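You operate a simulated robot arm through the tools that you are given. There is no shell and no other tool.

The job below is to be done with a simulated robot arm. You get a single attempt, and the scene is never put back.

TASK
Close up winch one's motor box and prove it with one short haul.
Fine: tighten the nut inside, shut the lid and latch it before the isolator goes on; the overload must not trip; isolator off at the end.

It is judged by the outcome, as a careful person would: the job done as asked, and still so three seconds after it is handed in. It fails if anything else is knocked over, pushed out of place, dropped, spilled or broken. A push-on lid holds only when it is set on centred and level and pressed home; a screw cap is set on level and turned clockwise until tight.

THE ROBOT
A 6-joint arm with a three-finger gripper, fixed in place. Base frame: the origin is at the foot of the arm, x ahead of it, y to its left, z up. Readings come in mm, rad, newtons and seconds.
Its first joint turns from -2.897 to 2.897 rad. Payload 4.89 kg.
The tool frame sits at the grasp point between the pads (the TCP): z along the fingers, y along the line on which they close. The tips reach 30 mm beyond it. Largest opening 164 mm; the body of the gripper starts 125 mm behind the TCP.
Orientation is that of the tool frame in the base frame, as [roll, pitch, yaw] about the fixed x, y, z axes, in that order (R = Rz(yaw) Ry(pitch) Rx(roll)). With the fingers straight down and closing along the base's y, the tool's x points along the base's -x, its y along +y and its z along -z.

THE INTERFACE
- The arm moves only by the tool step_arm. Its argument "moves" is text: rows parted by semicolons, each of 6 numbers parted by spaces: the shift along the base's x, y, z in units of 400 mm (1.0 is 400 mm), then the turn, a rotation vector about the base's x, y, z in units of 45 degrees (1.0 is 45 degrees). In form: x y z ax ay az; .... A call has 1 to 20 rows; each row is the pose to reach, as a shift and turn from the pose commanded when the call began. "hand" is the finger opening in mm, from 0 to 164, set as the call begins (left out, the last holds). A call with a number of a shift or a turn outside -1 to 1 is refused whole. Rows are played at 5 a second. More than 50 mm and 0.15 rad between two rows, or a gripper value outside its range, and nothing of the call is played. Where a pose cannot be reached the arm comes as near as it can. A force on the tool above 50 N (or 10 N above the force at the start of the call, whichever is more), or a blocked arm, ends the call early, and 0.2 s more pass. Each finger travels about 108 mm/s and halts on what it meets, pressing with about 33 N; the grip force reading is that of the motor and also rises with nothing between the fingers. The clock runs only during rows and for 0.2 s after the last one: add rows that repeat a pose to give the fingers time. The reply holds the time, the measured pose of the TCP, the force on the tool along the base axes, the opening and the grip force, in the units named above and with some noise, with the torque about the TCP (base axes, N m) and any sound that the robot's microphone picked up.
- Cameras (640 x 400 px; columns grow to the right, rows downward): "scene" is fixed at [52, 502.1, 1358.5]; the picture's right is [-0.52, -0.86, 0.00], its down [-0.62, 0.37, -0.69] and it looks along [0.59, -0.36, -0.72] (base axes); focal length 364 px, centre (320, 200). "wrist" rides on the gripper at [76, -2, -152] in the tool frame; the picture's right is [0.02, 1.00, 0.00], its down [-0.88, 0.02, -0.47] and it looks along [-0.47, 0.01, 0.88] (tool axes); focal length 247 px, centre (320, 200).
- capture(camera): a new picture of that camera. It takes no simulated time.
- lift_body(by): slides the trunk up (or, below 0, down) by that many mm; the arm rides with it, the base frame stays. It gives what a move gives, with no picture.
- probe_pixels(camera, pixels): for up to 12 pixels [column, row] of the newest picture of that camera ("zoom" is the newest enlarged one), the place [x, y, z] in the base frame of the surface seen there, good to about 3 mm, but the place of the scene camera against the robot may be out by one fixed shift of up to 12 mm in any direction. It takes no simulated time.
- enlarge(camera, box): a new picture of the part [left, top, right, bottom] of that camera's present view, enlarged. It takes no simulated time.
- hand_in(): hands the job in; it is judged then, once.

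Open the gripper and draw the arm clear of the work before you hand the job in, unless the task says otherwise.

The tools are called after "Call:" as a command line: name --argument value ..., lists and objects as JSON in quotes. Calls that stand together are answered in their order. step_arm: Moves the arm, as the interface text tells. Its arguments: {"type":"object","properties":{"moves":{"type":"string"},"hand":{"type":"number"}},"required":["moves"]} The other tools are called the same way: lift_body (by) slides the trunk up or down; capture (camera) takes a picture; probe_pixels (camera, pixels) gives the place of the surface under pixels of a picture; enlarge (camera, box) takes an enlarged picture of a part of a camera's view; hand_in () hands the job in.

At the start:

```text
time_s: 0.0
position: [672.2, 277.7, 943.4]
tcp_rot: [3.142, 0.0, -3.141]
wrist_force: [0.6, -0.3, 0.4]
ft_torque: [0.01, -0.03, -0.01]
finger_gap: 164.1
finger_force: 0.0
trunk travel left (down, up): [-100.0, 290.0]
```

scene: 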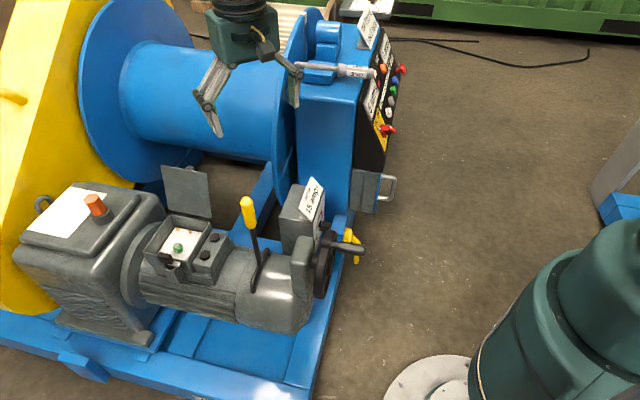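
wrist: 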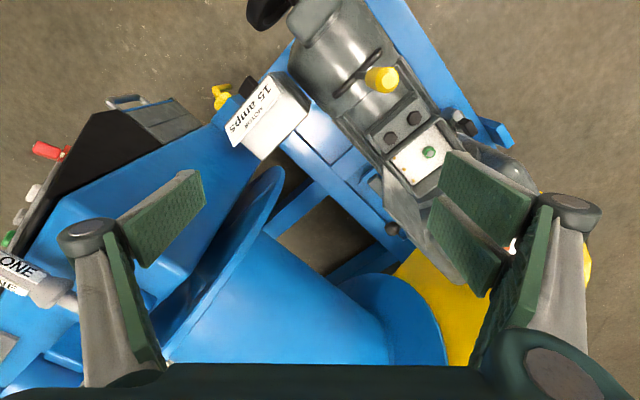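

I start by looking closely at the parts: the motor box around (185,245) and the control panel around (380,90) in the scene picture.

Call:
enlarge --camera "scene" --box '[120, 150, 280, 300]'

Call:
enlarge --camera "scene" --box '[310, 10, 430, 90]'

Call:
enlarge --camera "scene" --box '[330, 70, 430, 220]'

Call:
enlarge --camera "scene" --box '[260, 160, 390, 310]'

Call:
enlarge --camera "wrist" --box '[340, 60, 500, 220]'

Call:
enlarge --camera "wrist" --box '[0, 80, 250, 400]'

```text
2.67 times, centred on (200, 225) of scene
```

zoom: 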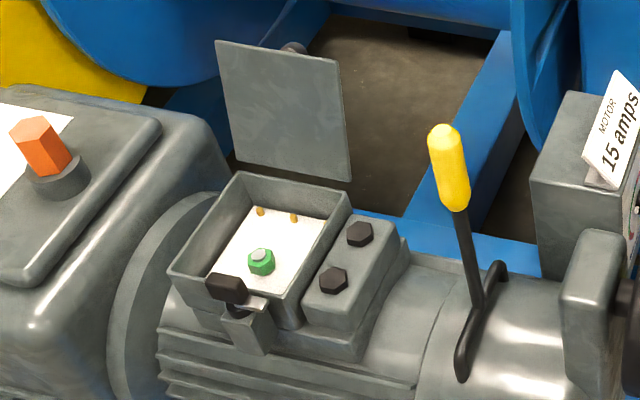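

```text
5.00 times, centred on (370, 50) of scene
```

zoom: 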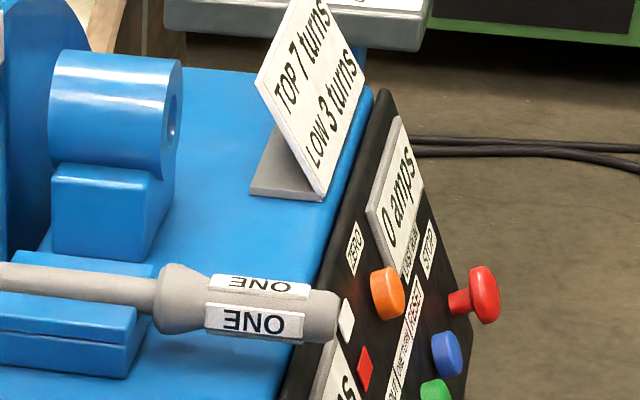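

```text
2.67 times, centred on (380, 145) of scene
```

zoom: 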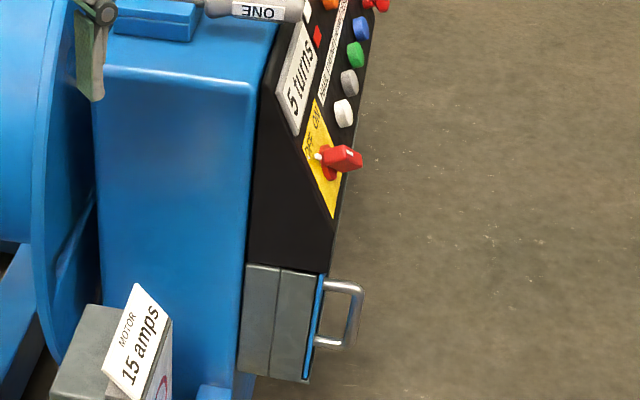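

```text
2.67 times, centred on (325, 235) of scene
```

zoom: 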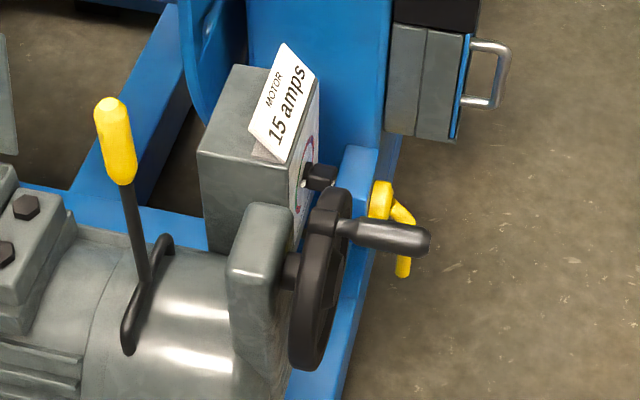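

```text
2.50 times, centred on (420, 140) of wrist
```

zoom: 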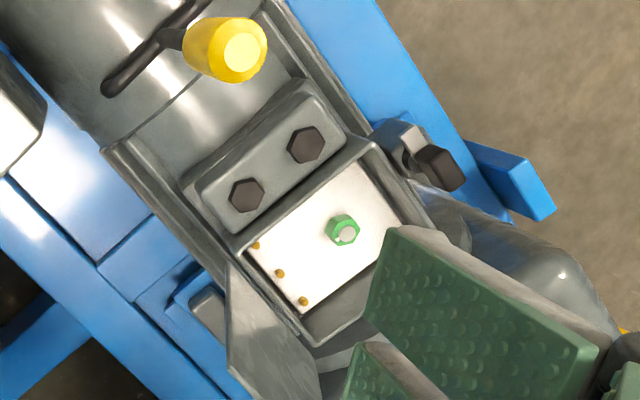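

```text
1.25 times, centred on (125, 240) of wrist
```

zoom: 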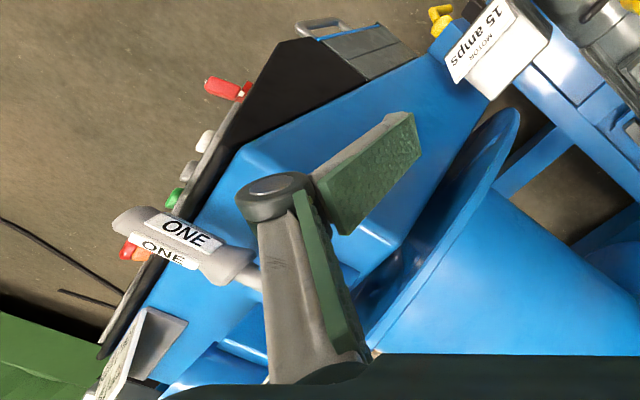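

I want the labels on the panel readable, so I enlarge smaller parts of it.

Call:
enlarge --camera "scene" --box '[370, 30, 420, 62]'

Call:
enlarge --camera "scene" --box '[365, 55, 415, 87]'

Call:
enlarge --camera "scene" --box '[355, 80, 415, 118]'

Call:
enlarge --camera "scene" --box '[360, 105, 410, 155]'

Call:
enlarge --camera "scene" --box '[300, 170, 370, 270]'

Call:
enlarge --camera "scene" --box '[280, 0, 440, 80]'

Call:
enlarge --camera "scene" --box '[10, 160, 130, 240]'

Call:
enlarge --camera "scene" --box '[140, 210, 240, 280]'

```text
12.50 times, centred on (395, 46) of scene
```

zoom: 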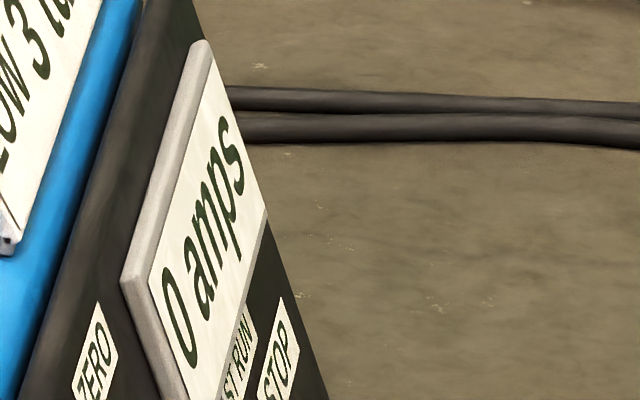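

```text
12.50 times, centred on (390, 71) of scene
```

zoom: 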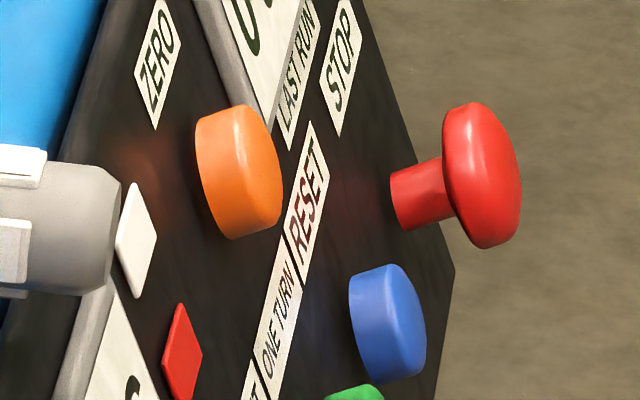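

```text
10.53 times, centred on (385, 99) of scene
```

zoom: 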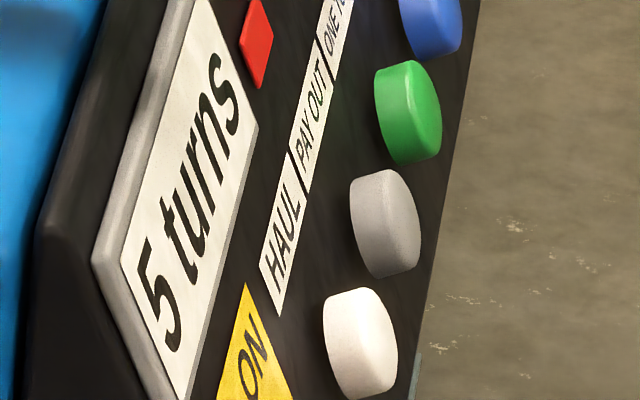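

```text
8.00 times, centred on (385, 130) of scene
```

zoom: 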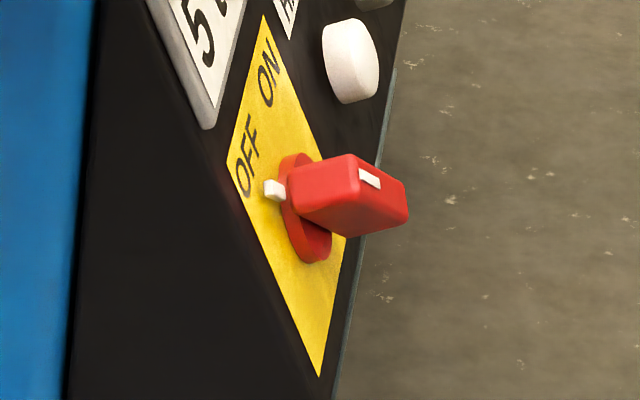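

```text
4.00 times, centred on (335, 220) of scene
```

zoom: 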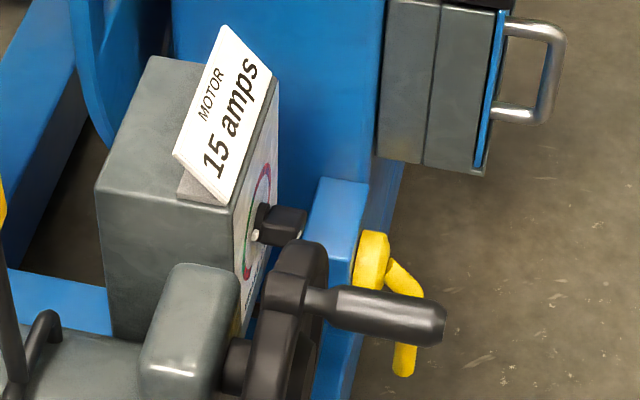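

```text
4.00 times, centred on (360, 40) of scene
```

zoom: 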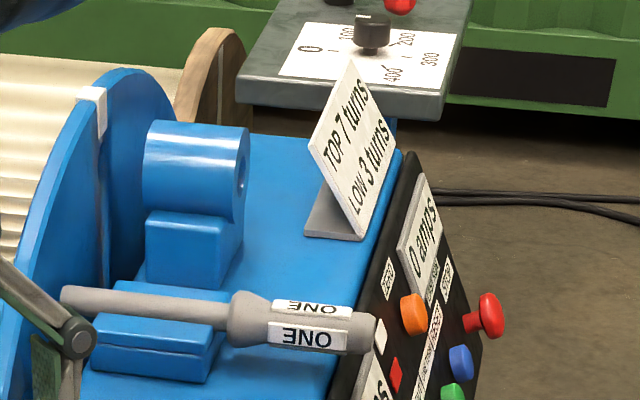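

```text
5.00 times, centred on (70, 200) of scene
```

zoom: 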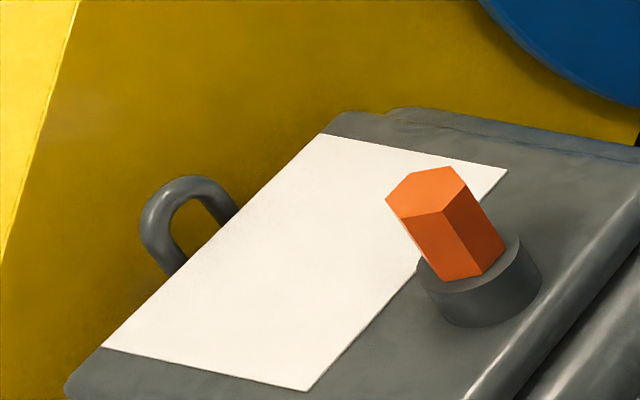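

```text
5.71 times, centred on (190, 245) of scene
```

zoom: 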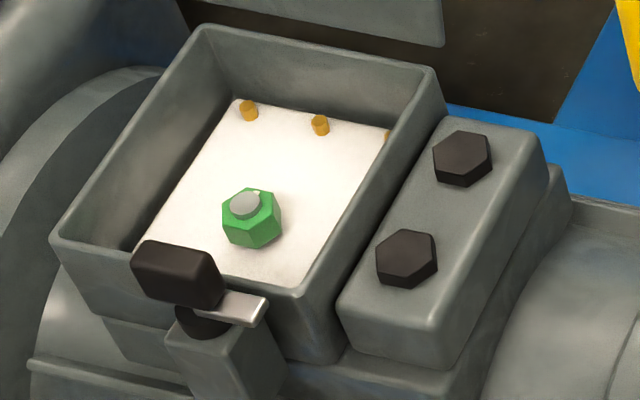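

The scene is rich, so I probe places of the key items: nut (180,247), lid (185,190), latch (168,258), stick "ONE" (350,71), isolator (388,130), buttons.

Call:
capture --camera "scene"

Call:
probe_pixels --camera "scene" --pixels '[[178, 247], [190, 247], [163, 167], [208, 172], [212, 217], [178, 208], [174, 262], [157, 259], [151, 254], [173, 217], [215, 222], [194, 262]]'

Call:
probe_pixels --camera "scene" --pixels '[[355, 72], [320, 67], [372, 72], [388, 130], [380, 129], [392, 116], [388, 106], [392, 94], [396, 80], [402, 70], [383, 68], [372, 78]]'

Call:
probe_pixels --camera "scene" --pixels '[[247, 205], [265, 260], [325, 265], [350, 250], [350, 235], [356, 260], [298, 195], [325, 228], [374, 4], [96, 205], [389, 187], [360, 120]]'

```text
taken
```

scene: 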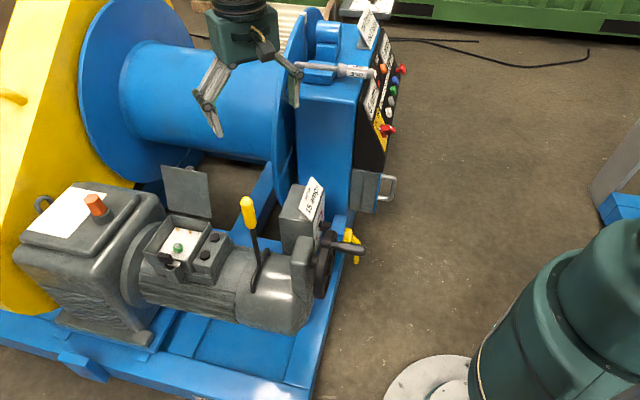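

```text
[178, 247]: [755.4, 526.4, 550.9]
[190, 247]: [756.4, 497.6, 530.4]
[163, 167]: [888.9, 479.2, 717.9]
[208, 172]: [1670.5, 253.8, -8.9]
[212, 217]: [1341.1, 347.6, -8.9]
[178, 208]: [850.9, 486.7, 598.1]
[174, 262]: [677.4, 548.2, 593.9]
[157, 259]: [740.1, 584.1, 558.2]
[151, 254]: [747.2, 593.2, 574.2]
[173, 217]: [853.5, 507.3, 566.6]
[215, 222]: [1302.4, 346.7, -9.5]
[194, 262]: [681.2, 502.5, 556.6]
```

```text
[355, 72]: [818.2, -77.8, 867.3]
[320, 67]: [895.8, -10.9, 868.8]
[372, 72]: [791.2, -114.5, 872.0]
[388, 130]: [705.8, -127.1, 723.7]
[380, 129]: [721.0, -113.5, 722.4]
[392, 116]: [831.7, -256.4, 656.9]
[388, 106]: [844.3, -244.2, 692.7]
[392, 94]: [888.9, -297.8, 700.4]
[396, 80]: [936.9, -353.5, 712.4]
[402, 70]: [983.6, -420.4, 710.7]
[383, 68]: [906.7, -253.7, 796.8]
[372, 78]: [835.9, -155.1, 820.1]
```

```text
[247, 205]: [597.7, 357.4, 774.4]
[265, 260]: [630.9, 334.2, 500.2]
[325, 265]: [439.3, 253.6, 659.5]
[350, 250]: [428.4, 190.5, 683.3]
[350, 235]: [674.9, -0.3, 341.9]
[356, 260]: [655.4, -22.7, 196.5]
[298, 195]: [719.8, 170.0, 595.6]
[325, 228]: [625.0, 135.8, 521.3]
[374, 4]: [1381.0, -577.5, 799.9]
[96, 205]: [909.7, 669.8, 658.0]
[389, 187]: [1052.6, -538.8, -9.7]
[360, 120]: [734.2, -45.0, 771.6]
```

I probe points on the panel face, its labels and plates to get the plane and directions of the panel.

Call:
enlarge --camera "scene" --box '[340, 20, 420, 70]'

Call:
probe_pixels --camera "zoom" --pixels '[[320, 380], [268, 300], [345, 320], [420, 290], [400, 350], [330, 345], [440, 350], [370, 110], [200, 380], [240, 330], [345, 365], [500, 370]]'

Call:
enlarge --camera "scene" --box '[345, 60, 425, 160]'

Call:
probe_pixels --camera "zoom" --pixels '[[250, 60], [230, 130], [228, 180], [170, 250], [200, 350], [235, 230], [290, 60], [355, 100], [365, 140], [350, 190], [340, 226], [380, 45]]'

Call:
probe_pixels --camera "zoom" --pixels '[[295, 271], [320, 270], [340, 280], [312, 260], [285, 235], [290, 300], [325, 140], [300, 190], [340, 100], [320, 85], [275, 72], [150, 200]]'

```text
8.00 times, centred on (380, 45) of scene
```

zoom: 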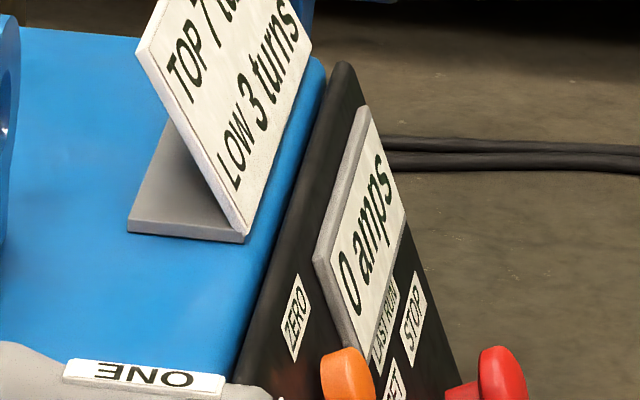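

```text
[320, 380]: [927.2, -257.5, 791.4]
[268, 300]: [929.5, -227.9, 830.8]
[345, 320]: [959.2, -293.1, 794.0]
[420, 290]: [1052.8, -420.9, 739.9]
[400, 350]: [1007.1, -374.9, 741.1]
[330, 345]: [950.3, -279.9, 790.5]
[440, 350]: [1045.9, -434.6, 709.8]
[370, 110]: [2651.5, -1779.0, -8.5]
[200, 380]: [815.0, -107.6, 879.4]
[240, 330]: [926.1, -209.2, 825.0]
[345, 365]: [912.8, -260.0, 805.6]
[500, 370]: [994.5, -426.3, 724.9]
```

```text
4.00 times, centred on (385, 110) of scene
```

zoom: 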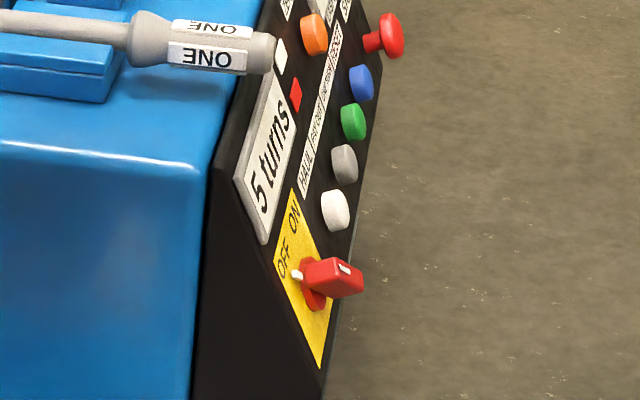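

```text
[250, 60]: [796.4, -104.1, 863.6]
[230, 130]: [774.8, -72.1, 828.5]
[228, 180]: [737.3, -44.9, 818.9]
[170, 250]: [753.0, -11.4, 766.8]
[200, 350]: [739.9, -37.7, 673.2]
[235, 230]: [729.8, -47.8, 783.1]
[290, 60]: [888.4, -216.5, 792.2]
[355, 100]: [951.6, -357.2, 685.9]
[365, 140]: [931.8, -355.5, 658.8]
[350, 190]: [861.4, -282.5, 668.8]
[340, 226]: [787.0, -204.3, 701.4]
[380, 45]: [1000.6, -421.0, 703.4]
```

```text
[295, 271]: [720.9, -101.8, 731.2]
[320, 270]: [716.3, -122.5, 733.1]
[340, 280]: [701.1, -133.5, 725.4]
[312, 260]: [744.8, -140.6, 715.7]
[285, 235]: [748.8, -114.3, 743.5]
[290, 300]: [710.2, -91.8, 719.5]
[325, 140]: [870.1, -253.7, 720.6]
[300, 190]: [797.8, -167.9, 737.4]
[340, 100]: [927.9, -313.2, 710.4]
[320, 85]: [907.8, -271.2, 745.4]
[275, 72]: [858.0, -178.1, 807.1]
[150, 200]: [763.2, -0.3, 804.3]
```

The panel leans back (normal about [-0.61,-0.67,0.43]) and carries the isolator at (388,130). First I move the arm high above the motor box to look into it with the wrist camera; everything there is below z≈780.

Call:
step_arm --moves "-0.06 0.1 0; -0.12 0.2 0; -0.18 0.3 0; -0.24 0.4 0; -0.3 0.5 0; -0.33 0.6 0; -0.33 0.6 0"

Call:
capture --camera "wrist"

Call:
enlarge --camera "wrist" --box '[220, 120, 420, 260]'

```text
refused: a row must be a list of 6 entries
```

```text
taken
```

wrist: 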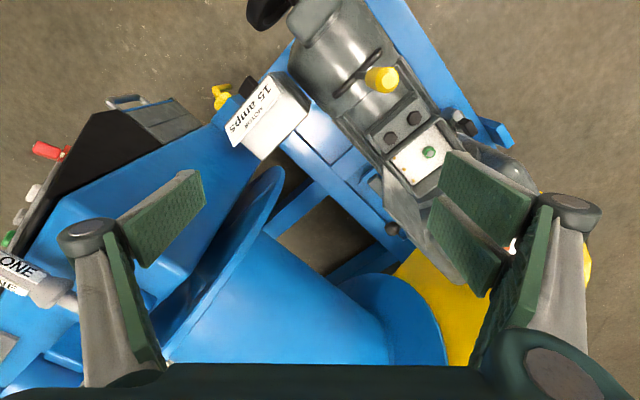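

```text
2.86 times, centred on (320, 190) of wrist
```

zoom: 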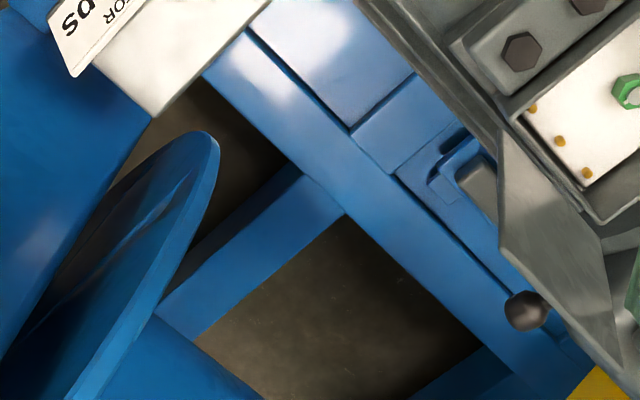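

The row needs all six numbers; I repeat the move with zero turns.

Call:
step_arm --moves "-0.06 0.1 0 0 0 0; -0.12 0.2 0 0 0 0; -0.18 0.3 0 0 0 0; -0.24 0.4 0 0 0 0; -0.3 0.5 0 0 0 0; -0.33 0.6 0 0 0 0; -0.33 0.6 0 0 0 0"

Call:
capture --camera "wrist"

Call:
enlarge --camera "wrist" --box '[220, 120, 420, 260]'

```text
time_s: 1.6
position: [542.2, 520.2, 945.3]
tcp_rot: [3.141, 0.0, -3.141]
wrist_force: [-0.1, -0.2, 0.5]
ft_torque: [0.05, 0.05, -0.04]
finger_gap: 163.9
finger_force: 0.1
trunk travel left (down, up): [-100.0, 290.0]
```

```text
taken
```

wrist: 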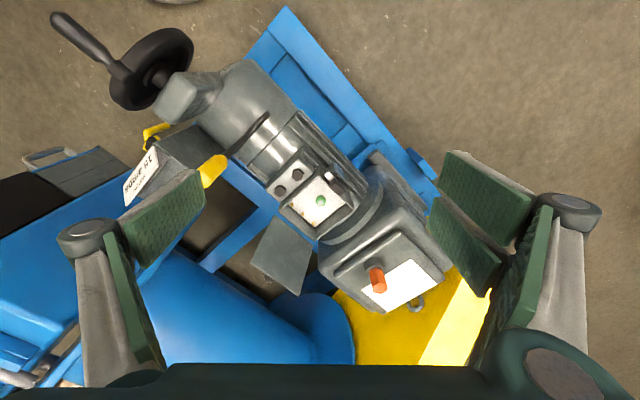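

```text
2.86 times, centred on (320, 190) of wrist
```

zoom: 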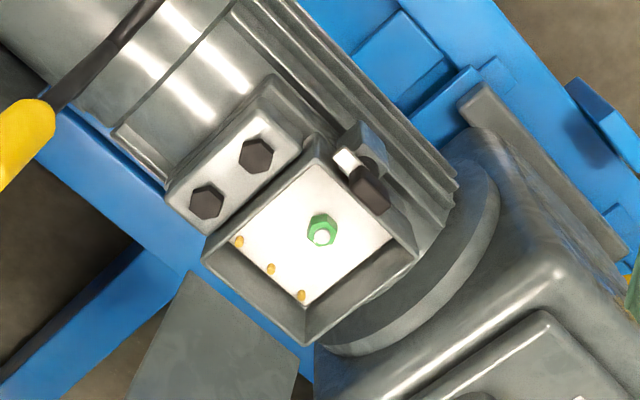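

The wrist picture shows the box well: nut at zoom (321,228), latch handle (370,190). I probe it with the wrist camera, whose places are not shifted.

Call:
probe_pixels --camera "zoom" --pixels '[[321, 238], [322, 220], [310, 232], [334, 230], [300, 250], [350, 240], [316, 150], [204, 262], [305, 341], [416, 257], [345, 158], [372, 192]]'

Call:
probe_pixels --camera "zoom" --pixels '[[187, 275], [297, 360], [230, 330], [256, 155], [207, 201], [265, 85], [185, 195], [239, 242], [269, 269], [301, 296], [365, 150], [388, 205]]'

Call:
enlarge --camera "wrist" --box '[285, 165, 355, 225]'

Call:
enlarge --camera "wrist" --box '[320, 220, 460, 320]'

Call:
enlarge --camera "wrist" --box '[40, 0, 260, 200]'

```text
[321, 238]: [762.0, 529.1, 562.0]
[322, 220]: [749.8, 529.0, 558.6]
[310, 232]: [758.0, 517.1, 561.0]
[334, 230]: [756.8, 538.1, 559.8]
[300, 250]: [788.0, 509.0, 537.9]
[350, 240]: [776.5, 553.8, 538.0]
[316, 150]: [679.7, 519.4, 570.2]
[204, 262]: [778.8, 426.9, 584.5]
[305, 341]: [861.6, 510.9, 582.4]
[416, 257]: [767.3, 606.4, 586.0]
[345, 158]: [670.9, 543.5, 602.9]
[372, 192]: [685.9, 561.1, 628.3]
```

```text
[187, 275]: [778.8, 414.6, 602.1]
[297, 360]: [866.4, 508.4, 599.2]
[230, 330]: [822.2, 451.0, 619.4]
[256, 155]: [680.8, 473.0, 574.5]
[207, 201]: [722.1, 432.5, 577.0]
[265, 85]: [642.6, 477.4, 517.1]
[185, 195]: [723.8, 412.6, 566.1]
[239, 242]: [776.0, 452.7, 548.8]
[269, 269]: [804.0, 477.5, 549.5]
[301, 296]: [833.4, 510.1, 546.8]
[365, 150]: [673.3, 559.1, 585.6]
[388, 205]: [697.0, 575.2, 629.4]
```

```text
6.67 times, centred on (320, 195) of wrist
```

zoom: 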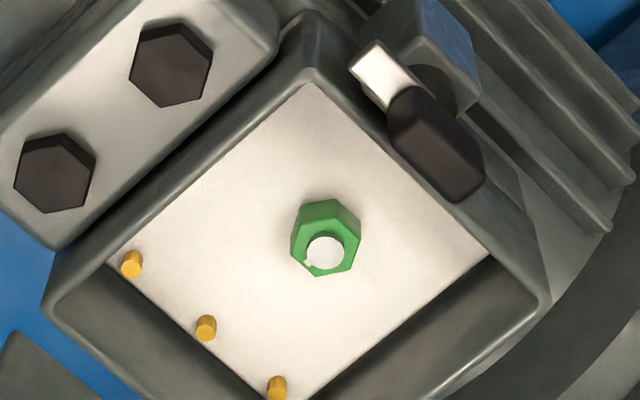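

```text
4.00 times, centred on (390, 270) of wrist
```

zoom: 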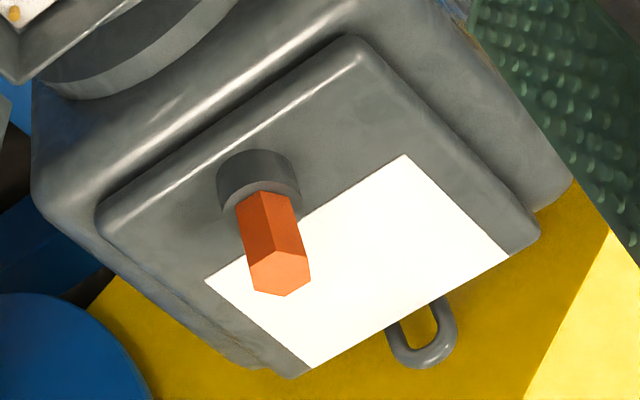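

```text
2.00 times, centred on (150, 100) of wrist
```

zoom: 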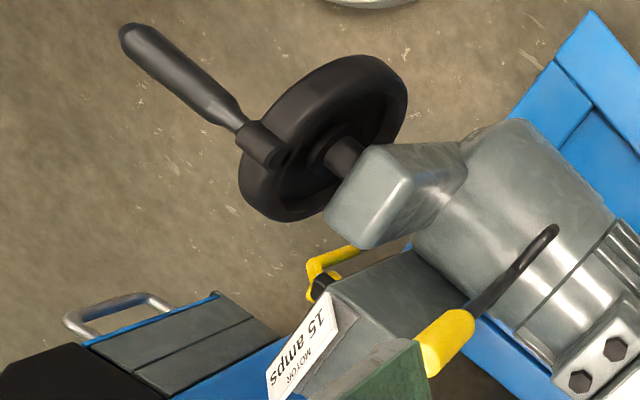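

The nut centre is about (757,528,561), box floor z≈538, rim z≈583. Now I swing up and round to look at the panel and the overload dial face-on, turning 45° on the way.

Call:
step_arm --moves "0.018 -0.0625 0.03 0 0 0.125; 0.036 -0.125 0.06 0 0 0.25; 0.054 -0.1875 0.09 0 0 0.375; 0.072 -0.25 0.12 0 0 0.5; 0.09 -0.3125 0.15 0 0 0.625; 0.108 -0.375 0.18 0 0 0.75; 0.126 -0.4375 0.21 0 0 0.875; 0.144 -0.5 0.24 0 0 1; 0.144 -0.5 0.24 0 0 1"

Call:
step_arm --moves "0 -0.11 0 0 0 0; 0 -0.22 0 0 0 0; 0 -0.33 0 0 0 0; 0 -0.44 0 0 0 0; 0 -0.55 0 0 0 0; 0 -0.66 0 0 0 0; 0 -0.77 0 0 0 0; 0 -0.88 0 0 0 0; 0 -1 0 0 0 0; 0 -1 0 0 0 0"

Call:
capture --camera "wrist"

Call:
capture --camera "scene"

```text
time_s: 3.6
position: [596.6, 317.7, 1036.5]
tcp_rot: [-3.141, 0.001, -2.355]
wrist_force: [0.4, 0.1, 0.0]
ft_torque: [-0.04, -0.03, 0.01]
finger_gap: 163.9
finger_force: 0.2
trunk travel left (down, up): [-100.0, 290.0]
```

```text
time_s: 5.8
position: [598.8, -82.4, 1040.0]
tcp_rot: [-3.141, 0.001, -2.357]
wrist_force: [0.5, 0.7, 0.2]
ft_torque: [-0.07, -0.01, -0.01]
finger_gap: 163.9
finger_force: 0.0
trunk travel left (down, up): [-100.0, 290.0]
```

```text
taken
```

wrist: 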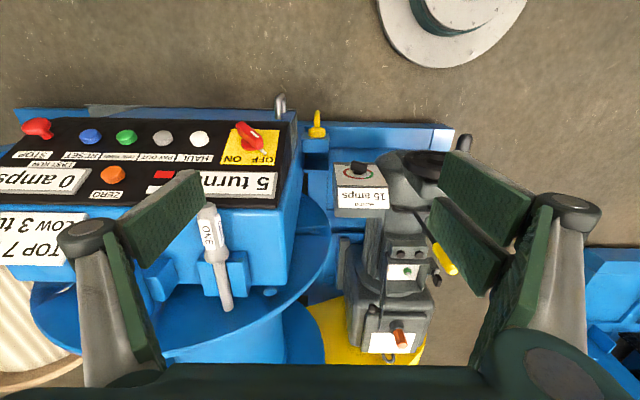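

```text
taken
```

scene: 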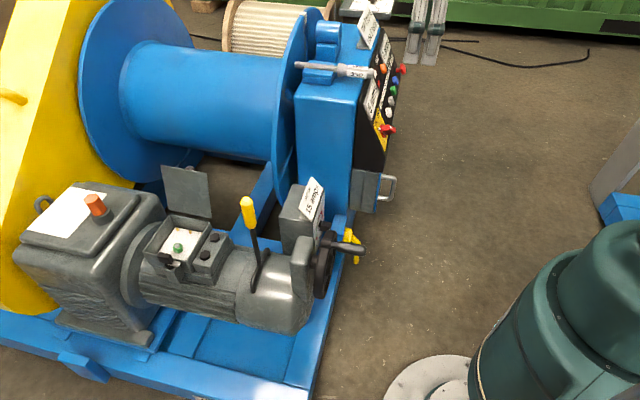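

This view shows the whole panel (upside down), the overload dial (358,172) and the stick "ONE" (212,245). I enlarge each.

Call:
enlarge --camera "wrist" --box '[0, 90, 160, 230]'

Call:
enlarge --camera "wrist" --box '[130, 90, 290, 210]'

Call:
enlarge --camera "wrist" --box '[290, 100, 470, 220]'

Call:
enlarge --camera "wrist" --box '[325, 150, 395, 220]'

Call:
enlarge --camera "wrist" --box '[130, 190, 290, 320]'

Call:
enlarge --camera "wrist" --box '[330, 190, 470, 370]'

```text
2.86 times, centred on (80, 160) of wrist
```

zoom: 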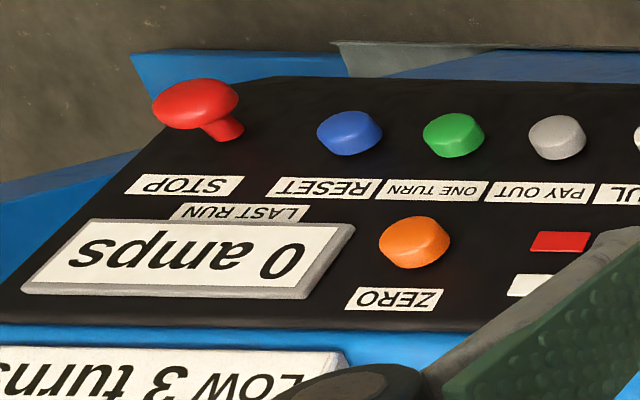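

```text
3.33 times, centred on (210, 150) of wrist
```

zoom: 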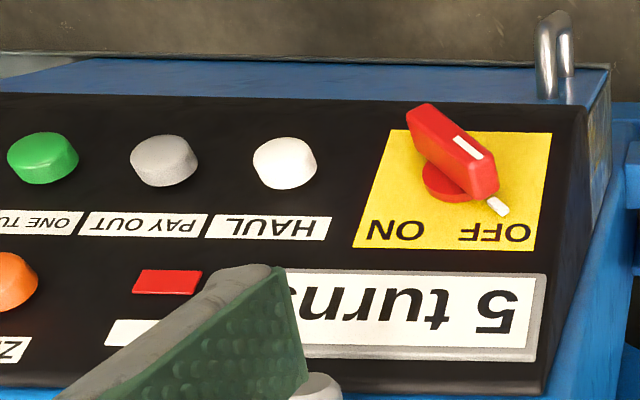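

```text
3.33 times, centred on (380, 160) of wrist
```

zoom: 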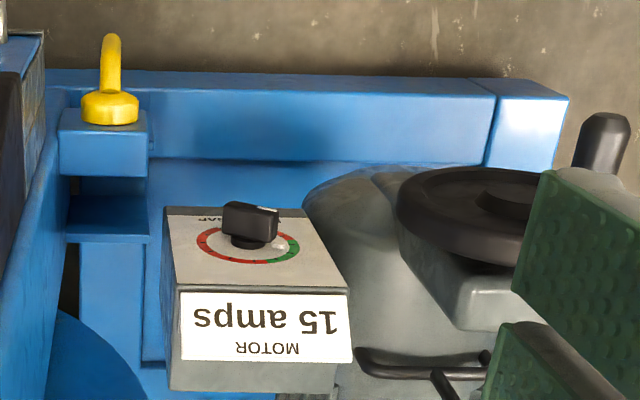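

```text
5.71 times, centred on (360, 185) of wrist
```

zoom: 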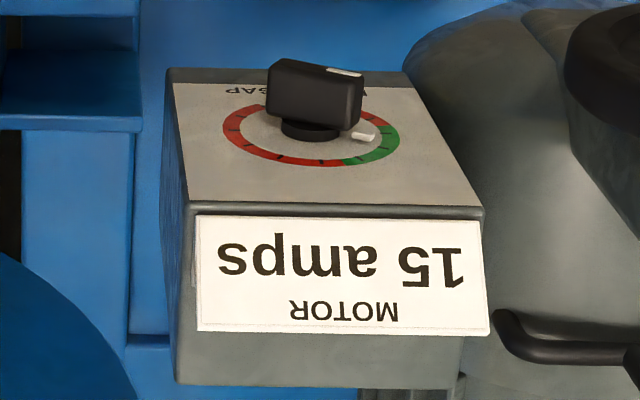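

```text
3.08 times, centred on (210, 255) of wrist
```

zoom: 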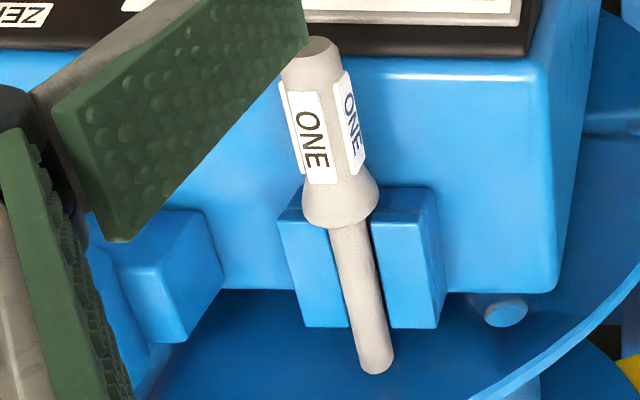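

```text
2.22 times, centred on (400, 280) of wrist
```

zoom: 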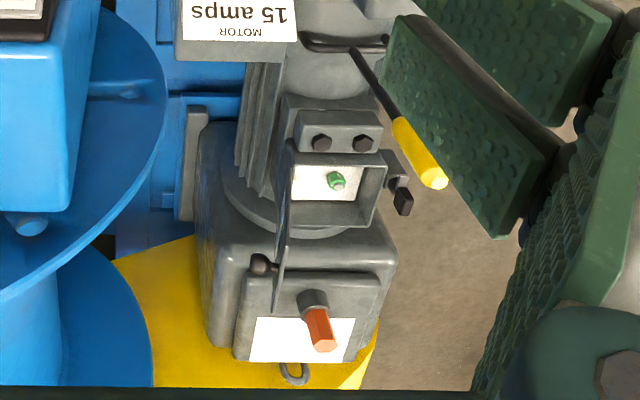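

The dial box has a "…GAP" scale with red/green arc, and the pin "ONE" lies in a slotted bracket toward the drum flange. I go round to the front of the panel and tilt the camera toward it.

Call:
step_arm --moves "0 -0.1 0 0 0 0; 0 -0.2 0 0 0 0; 0 -0.3 -0.02 0.07 -0.07 0; 0 -0.4 -0.06 0.14 -0.14 0; 0 -0.5 -0.1 0.21 -0.21 0; 0 -0.6 -0.14 0.28 -0.28 0; 0 -0.67 -0.18 0.35 -0.35 0; 0 -0.74 -0.22 0.42 -0.42 0; 0 -0.8 -0.26 0.49 -0.49 0; 0 -0.8 -0.3 0.55 -0.55 0; 0 -0.8 -0.3 0.55 -0.55 0"

Call:
capture --camera "wrist"

Call:
capture --camera "scene"

```text
time_s: 8.2
position: [599.8, -403.3, 917.1]
tcp_rot: [-3.141, 0.612, -2.356]
wrist_force: [0.8, 0.1, -0.2]
ft_torque: [0.02, 0.04, 0.05]
finger_gap: 164.1
finger_force: 0.0
trunk travel left (down, up): [-100.0, 290.0]
```

```text
taken
```

wrist: 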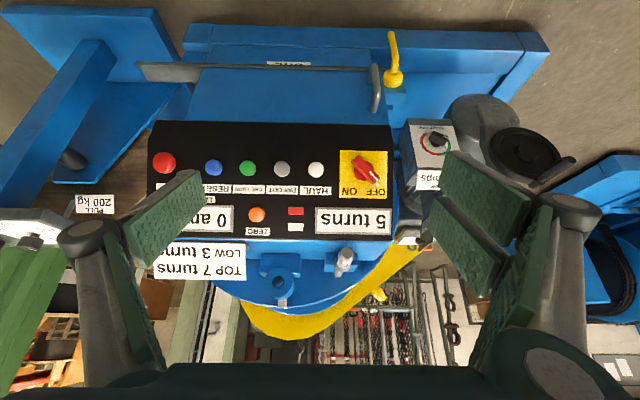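

```text
taken
```

scene: 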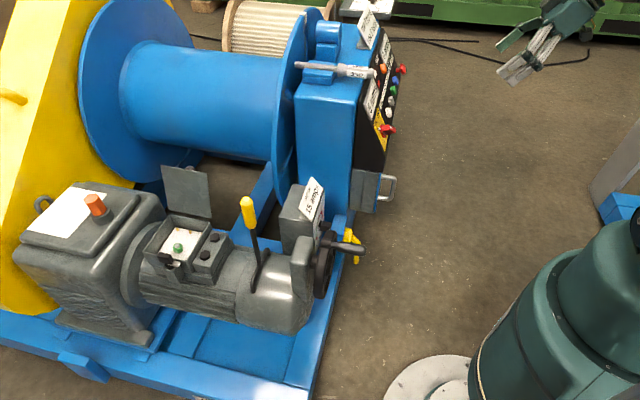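

Now the panel is face-on. I enlarge panel, dial, the yellow crank, and the "PULL 200 kg" sign on the left.

Call:
enlarge --camera "wrist" --box '[270, 110, 400, 250]'

Call:
enlarge --camera "wrist" --box '[145, 110, 285, 250]'

Call:
enlarge --camera "wrist" --box '[395, 110, 465, 200]'

Call:
enlarge --camera "wrist" --box '[0, 160, 150, 270]'

Call:
enlarge --camera "wrist" --box '[220, 230, 400, 350]'

Call:
enlarge --camera "wrist" --box '[120, 20, 420, 120]'

Call:
enlarge --camera "wrist" --box '[325, 145, 395, 195]'

```text
2.86 times, centred on (335, 180) of wrist
```

zoom: 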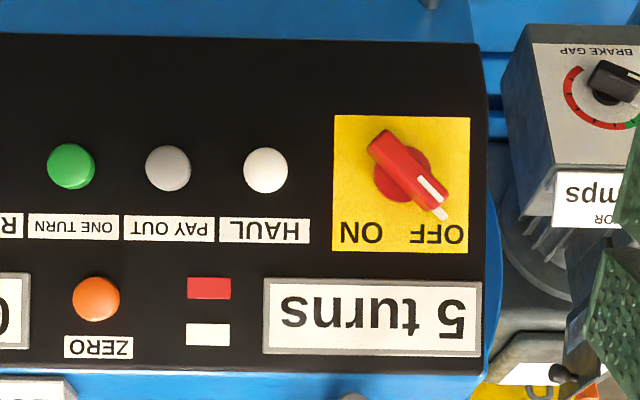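

```text
2.86 times, centred on (215, 180) of wrist
```

zoom: 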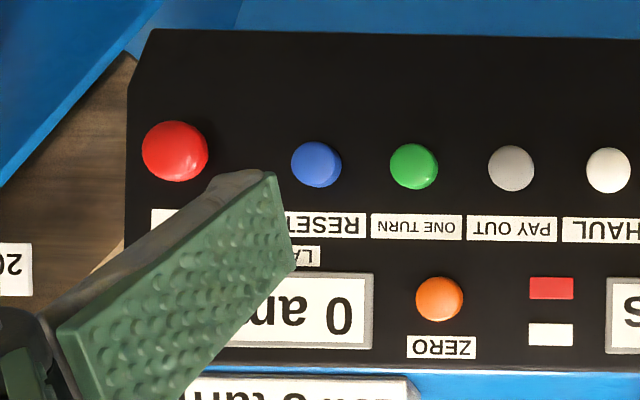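

```text
4.44 times, centred on (430, 155) of wrist
```

zoom: 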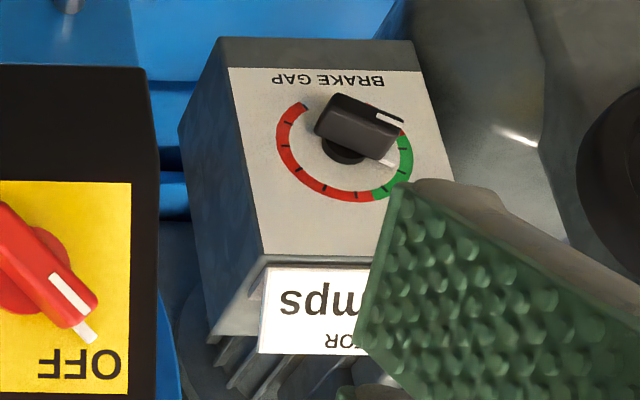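

```text
3.64 times, centred on (75, 215) of wrist
```

zoom: 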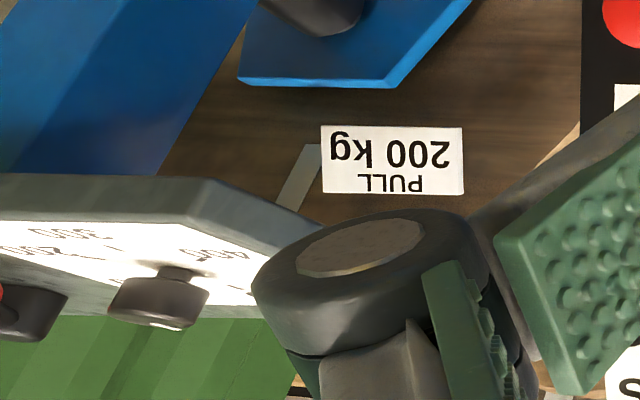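

```text
3.33 times, centred on (310, 290) of wrist
```

zoom: 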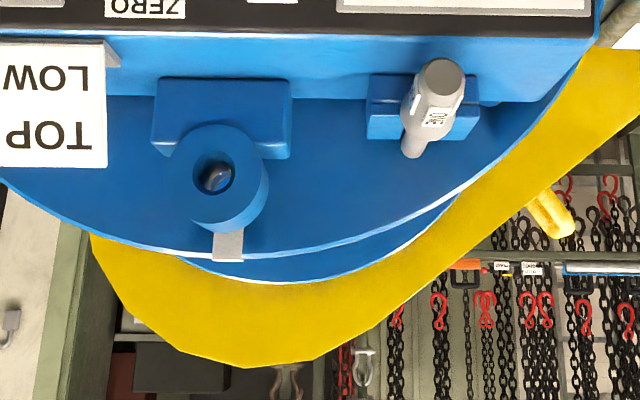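

```text
2.13 times, centred on (270, 70) of wrist
```

zoom: 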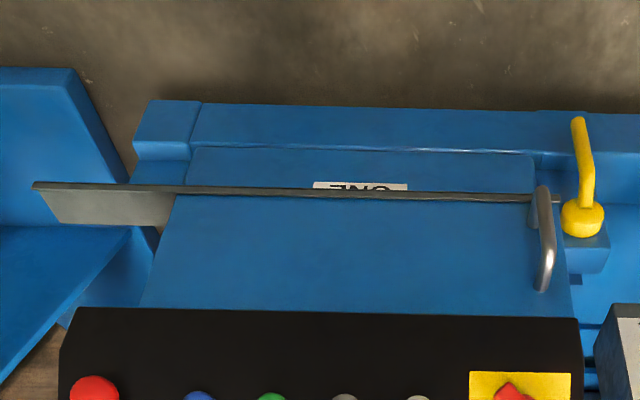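

```text
8.00 times, centred on (360, 170) of wrist
```

zoom: 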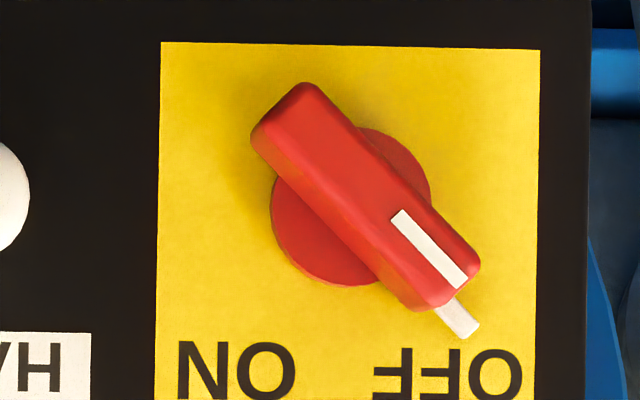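

Everything reads: isolator OFF (pointer at OFF), BRAKE GAP pointer in the green, drum pin parked in its rest, turns 5 (top 7). I probe panel items in this wrist view for later use.

Call:
enlarge --camera "wrist" --box '[270, 130, 400, 210]'

Call:
probe_pixels --camera "zoom" --pixels '[[360, 110], [590, 110], [360, 300], [585, 305], [452, 140], [480, 180], [520, 225], [540, 262], [500, 210], [435, 215], [200, 195], [225, 195]]'

Call:
probe_pixels --camera "wrist" --pixels '[[316, 169], [282, 170], [248, 168], [213, 167], [164, 161], [256, 214], [330, 140], [230, 140], [180, 140], [300, 200], [320, 214], [296, 211]]'

Call:
probe_pixels --camera "wrist" --pixels '[[434, 140], [420, 150], [447, 150], [393, 70], [375, 90], [343, 258], [340, 268], [285, 282], [282, 300], [530, 165], [390, 250], [200, 262]]'

```text
4.92 times, centred on (335, 170) of wrist
```

zoom: 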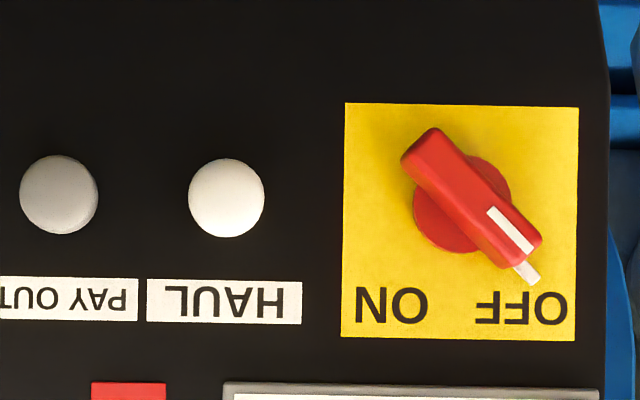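

```text
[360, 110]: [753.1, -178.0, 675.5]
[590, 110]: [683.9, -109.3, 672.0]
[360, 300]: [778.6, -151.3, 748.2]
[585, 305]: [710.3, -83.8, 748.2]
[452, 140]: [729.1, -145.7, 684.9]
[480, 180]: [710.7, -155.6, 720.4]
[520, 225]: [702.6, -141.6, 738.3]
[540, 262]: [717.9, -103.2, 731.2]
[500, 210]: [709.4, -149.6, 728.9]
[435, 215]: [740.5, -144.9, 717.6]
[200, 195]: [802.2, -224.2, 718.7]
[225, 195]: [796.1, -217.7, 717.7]
```

```text
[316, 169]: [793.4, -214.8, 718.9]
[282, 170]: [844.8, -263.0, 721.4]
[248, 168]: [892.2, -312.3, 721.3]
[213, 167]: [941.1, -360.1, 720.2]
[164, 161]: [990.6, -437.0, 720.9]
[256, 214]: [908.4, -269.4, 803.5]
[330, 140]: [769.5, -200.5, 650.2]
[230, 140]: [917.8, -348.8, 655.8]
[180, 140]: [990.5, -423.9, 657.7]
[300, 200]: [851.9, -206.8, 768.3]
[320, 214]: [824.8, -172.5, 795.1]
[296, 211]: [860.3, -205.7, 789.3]
```

```text
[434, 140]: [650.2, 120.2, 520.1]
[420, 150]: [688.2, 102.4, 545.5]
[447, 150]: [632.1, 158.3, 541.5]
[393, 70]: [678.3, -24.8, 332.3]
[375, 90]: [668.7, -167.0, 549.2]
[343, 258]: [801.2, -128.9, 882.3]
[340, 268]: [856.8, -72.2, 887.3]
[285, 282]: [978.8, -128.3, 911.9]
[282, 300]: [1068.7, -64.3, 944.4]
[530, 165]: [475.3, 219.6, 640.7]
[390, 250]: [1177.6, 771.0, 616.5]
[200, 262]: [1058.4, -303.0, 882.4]
```

Panel geometry is clear (normal ≈[-0.63,-0.63,0.45]; HAUL cap at (793,-215,719), isolator axis near (734,-134,711)). I go back the way I came, untilting, to work on the box.

Call:
step_arm --moves "0 0 0.05 -0.06 0.06 0; 0 0.06 0.1 -0.13 0.13 0; 0 0.13 0.14 -0.2 0.2 0; 0 0.2 0.18 -0.27 0.27 0; 0 0.28 0.22 -0.34 0.34 0; 0 0.36 0.26 -0.41 0.41 0; 0 0.46 0.3 -0.48 0.48 0; 0 0.56 0.3 -0.55 0.55 0; 0 0.68 0.3 -0.55 0.55 0; 0 0.8 0.3 -0.55 0.55 0"

Call:
step_arm --moves "0 0.11 0 0 0 0; 0 0.22 0 0 0 0; 0 0.33 0 0 0 0; 0 0.44 0 0 0 0; 0 0.55 0 0 0 0; 0 0.66 0 0 0 0; 0 0.77 0 0 0 0; 0 0.88 0 0 0 0; 0 1 0 0 0 0; 0 1 0 0 0 0"

Call:
capture --camera "wrist"

```text
time_s: 10.4
position: [598.1, -83.2, 1041.0]
tcp_rot: [-3.141, 0.001, -2.356]
wrist_force: [0.2, -1.1, -0.1]
ft_torque: [0.18, -0.01, 0.03]
finger_gap: 163.8
finger_force: 0.0
trunk travel left (down, up): [-100.0, 290.0]
```

```text
time_s: 12.6
position: [596.0, 320.6, 1041.7]
tcp_rot: [3.141, 0.0, -2.357]
wrist_force: [0.2, -0.3, 0.5]
ft_torque: [0.1, 0.06, 0.01]
finger_gap: 164.1
finger_force: 0.0
trunk travel left (down, up): [-100.0, 290.0]
```

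```text
taken
```

wrist: 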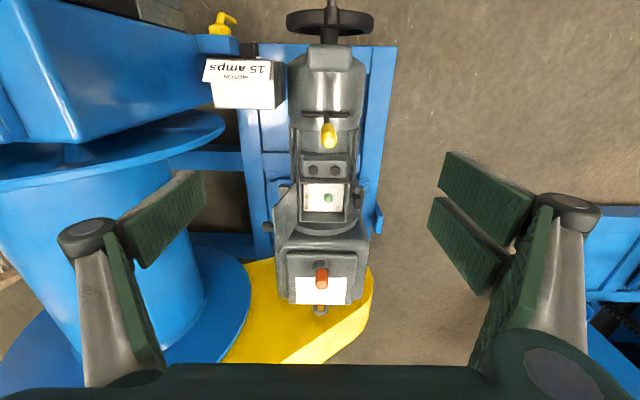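

I move above the nut (757,528), closing the fingers to 60 mm, and stop at z=720 for a close look at hex, lid and latch.

Call:
step_arm --hand 60 --moves "0.067 0.0865 0 0 0 0; 0.134 0.173 0 0 0 0; 0.201 0.2595 0 0 0 0; 0.268 0.346 -0.02 0 0 0; 0.335 0.4325 -0.06 0 0 0; 0.4025 0.5185 -0.14 0 0 0; 0.4025 0.5185 -0.26 0 0 0; 0.4025 0.5185 -0.38 0 0 0; 0.4025 0.5185 -0.5 0 0 0; 0.4025 0.5185 -0.6 0 0 0; 0.4025 0.5185 -0.7 0 0 0; 0.4025 0.5185 -0.8 0 0 0; 0.4025 0.5185 -0.8 0 0 0"

Call:
capture --camera "wrist"

Call:
enlarge --camera "wrist" --box '[270, 90, 370, 190]'

```text
refused: row 6 steps farther than a row can; nothing moved
```

```text
taken
```

wrist: 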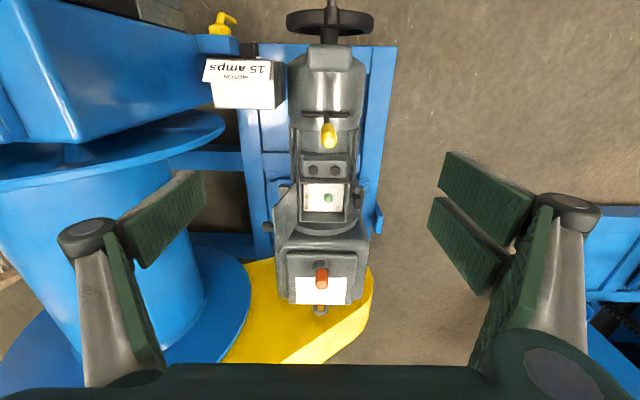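

```text
4.00 times, centred on (320, 140) of wrist
```

zoom: 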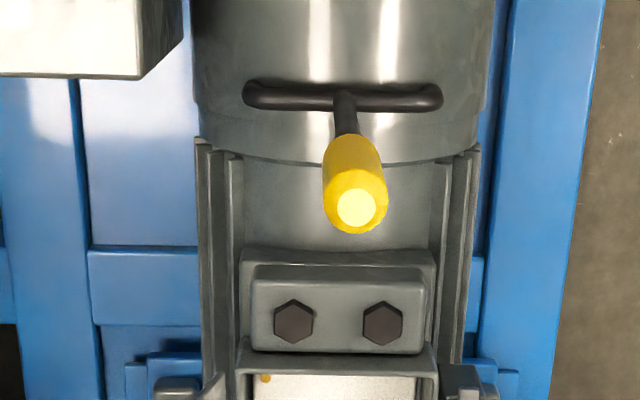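

One row stepped too far; I repeat with smaller steps.

Call:
step_arm --hand 60 --moves "0.067 0.0865 0 0 0 0; 0.134 0.173 0 0 0 0; 0.201 0.2595 0 0 0 0; 0.268 0.346 0 0 0 0; 0.335 0.4325 0 0 0 0; 0.4025 0.5185 0 0 0 0; 0.4025 0.5185 -0.1 0 0 0; 0.4025 0.5185 -0.2 0 0 0; 0.4025 0.5185 -0.3 0 0 0; 0.4025 0.5185 -0.4 0 0 0; 0.4025 0.5185 -0.5 0 0 0; 0.4025 0.5185 -0.6 0 0 0; 0.4025 0.5185 -0.7 0 0 0; 0.4025 0.5185 -0.8 0 0 0; 0.4025 0.5185 -0.8 0 0 0"

Call:
capture --camera "wrist"

Call:
enlarge --camera "wrist" --box '[270, 90, 370, 190]'

Call:
capture --camera "scene"

```text
time_s: 15.8
position: [759.6, 525.9, 720.4]
tcp_rot: [3.141, 0.0, -2.357]
wrist_force: [0.2, -0.2, 1.0]
ft_torque: [0.03, -0.05, 0.02]
finger_gap: 59.9
finger_force: 0.1
trunk travel left (down, up): [-100.0, 290.0]
```

```text
taken
```

wrist: 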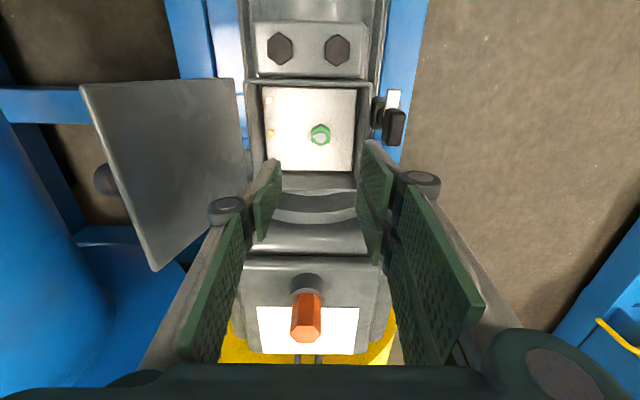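

```text
4.00 times, centred on (320, 140) of wrist
```

zoom: 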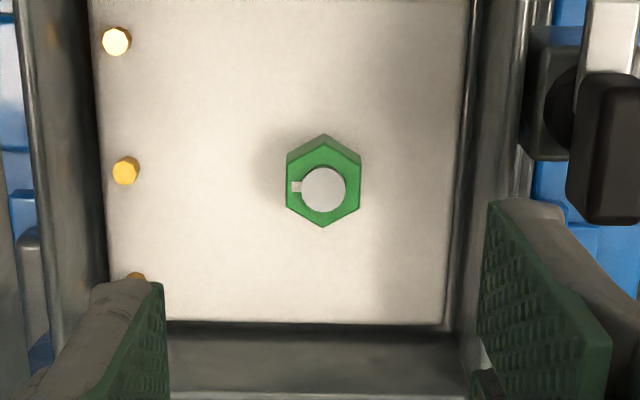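

```text
taken
```

scene: 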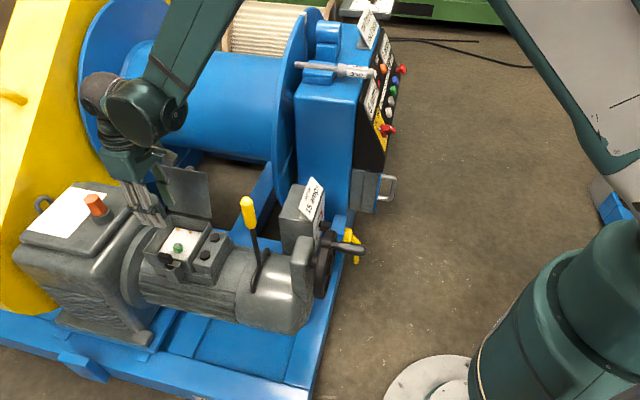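

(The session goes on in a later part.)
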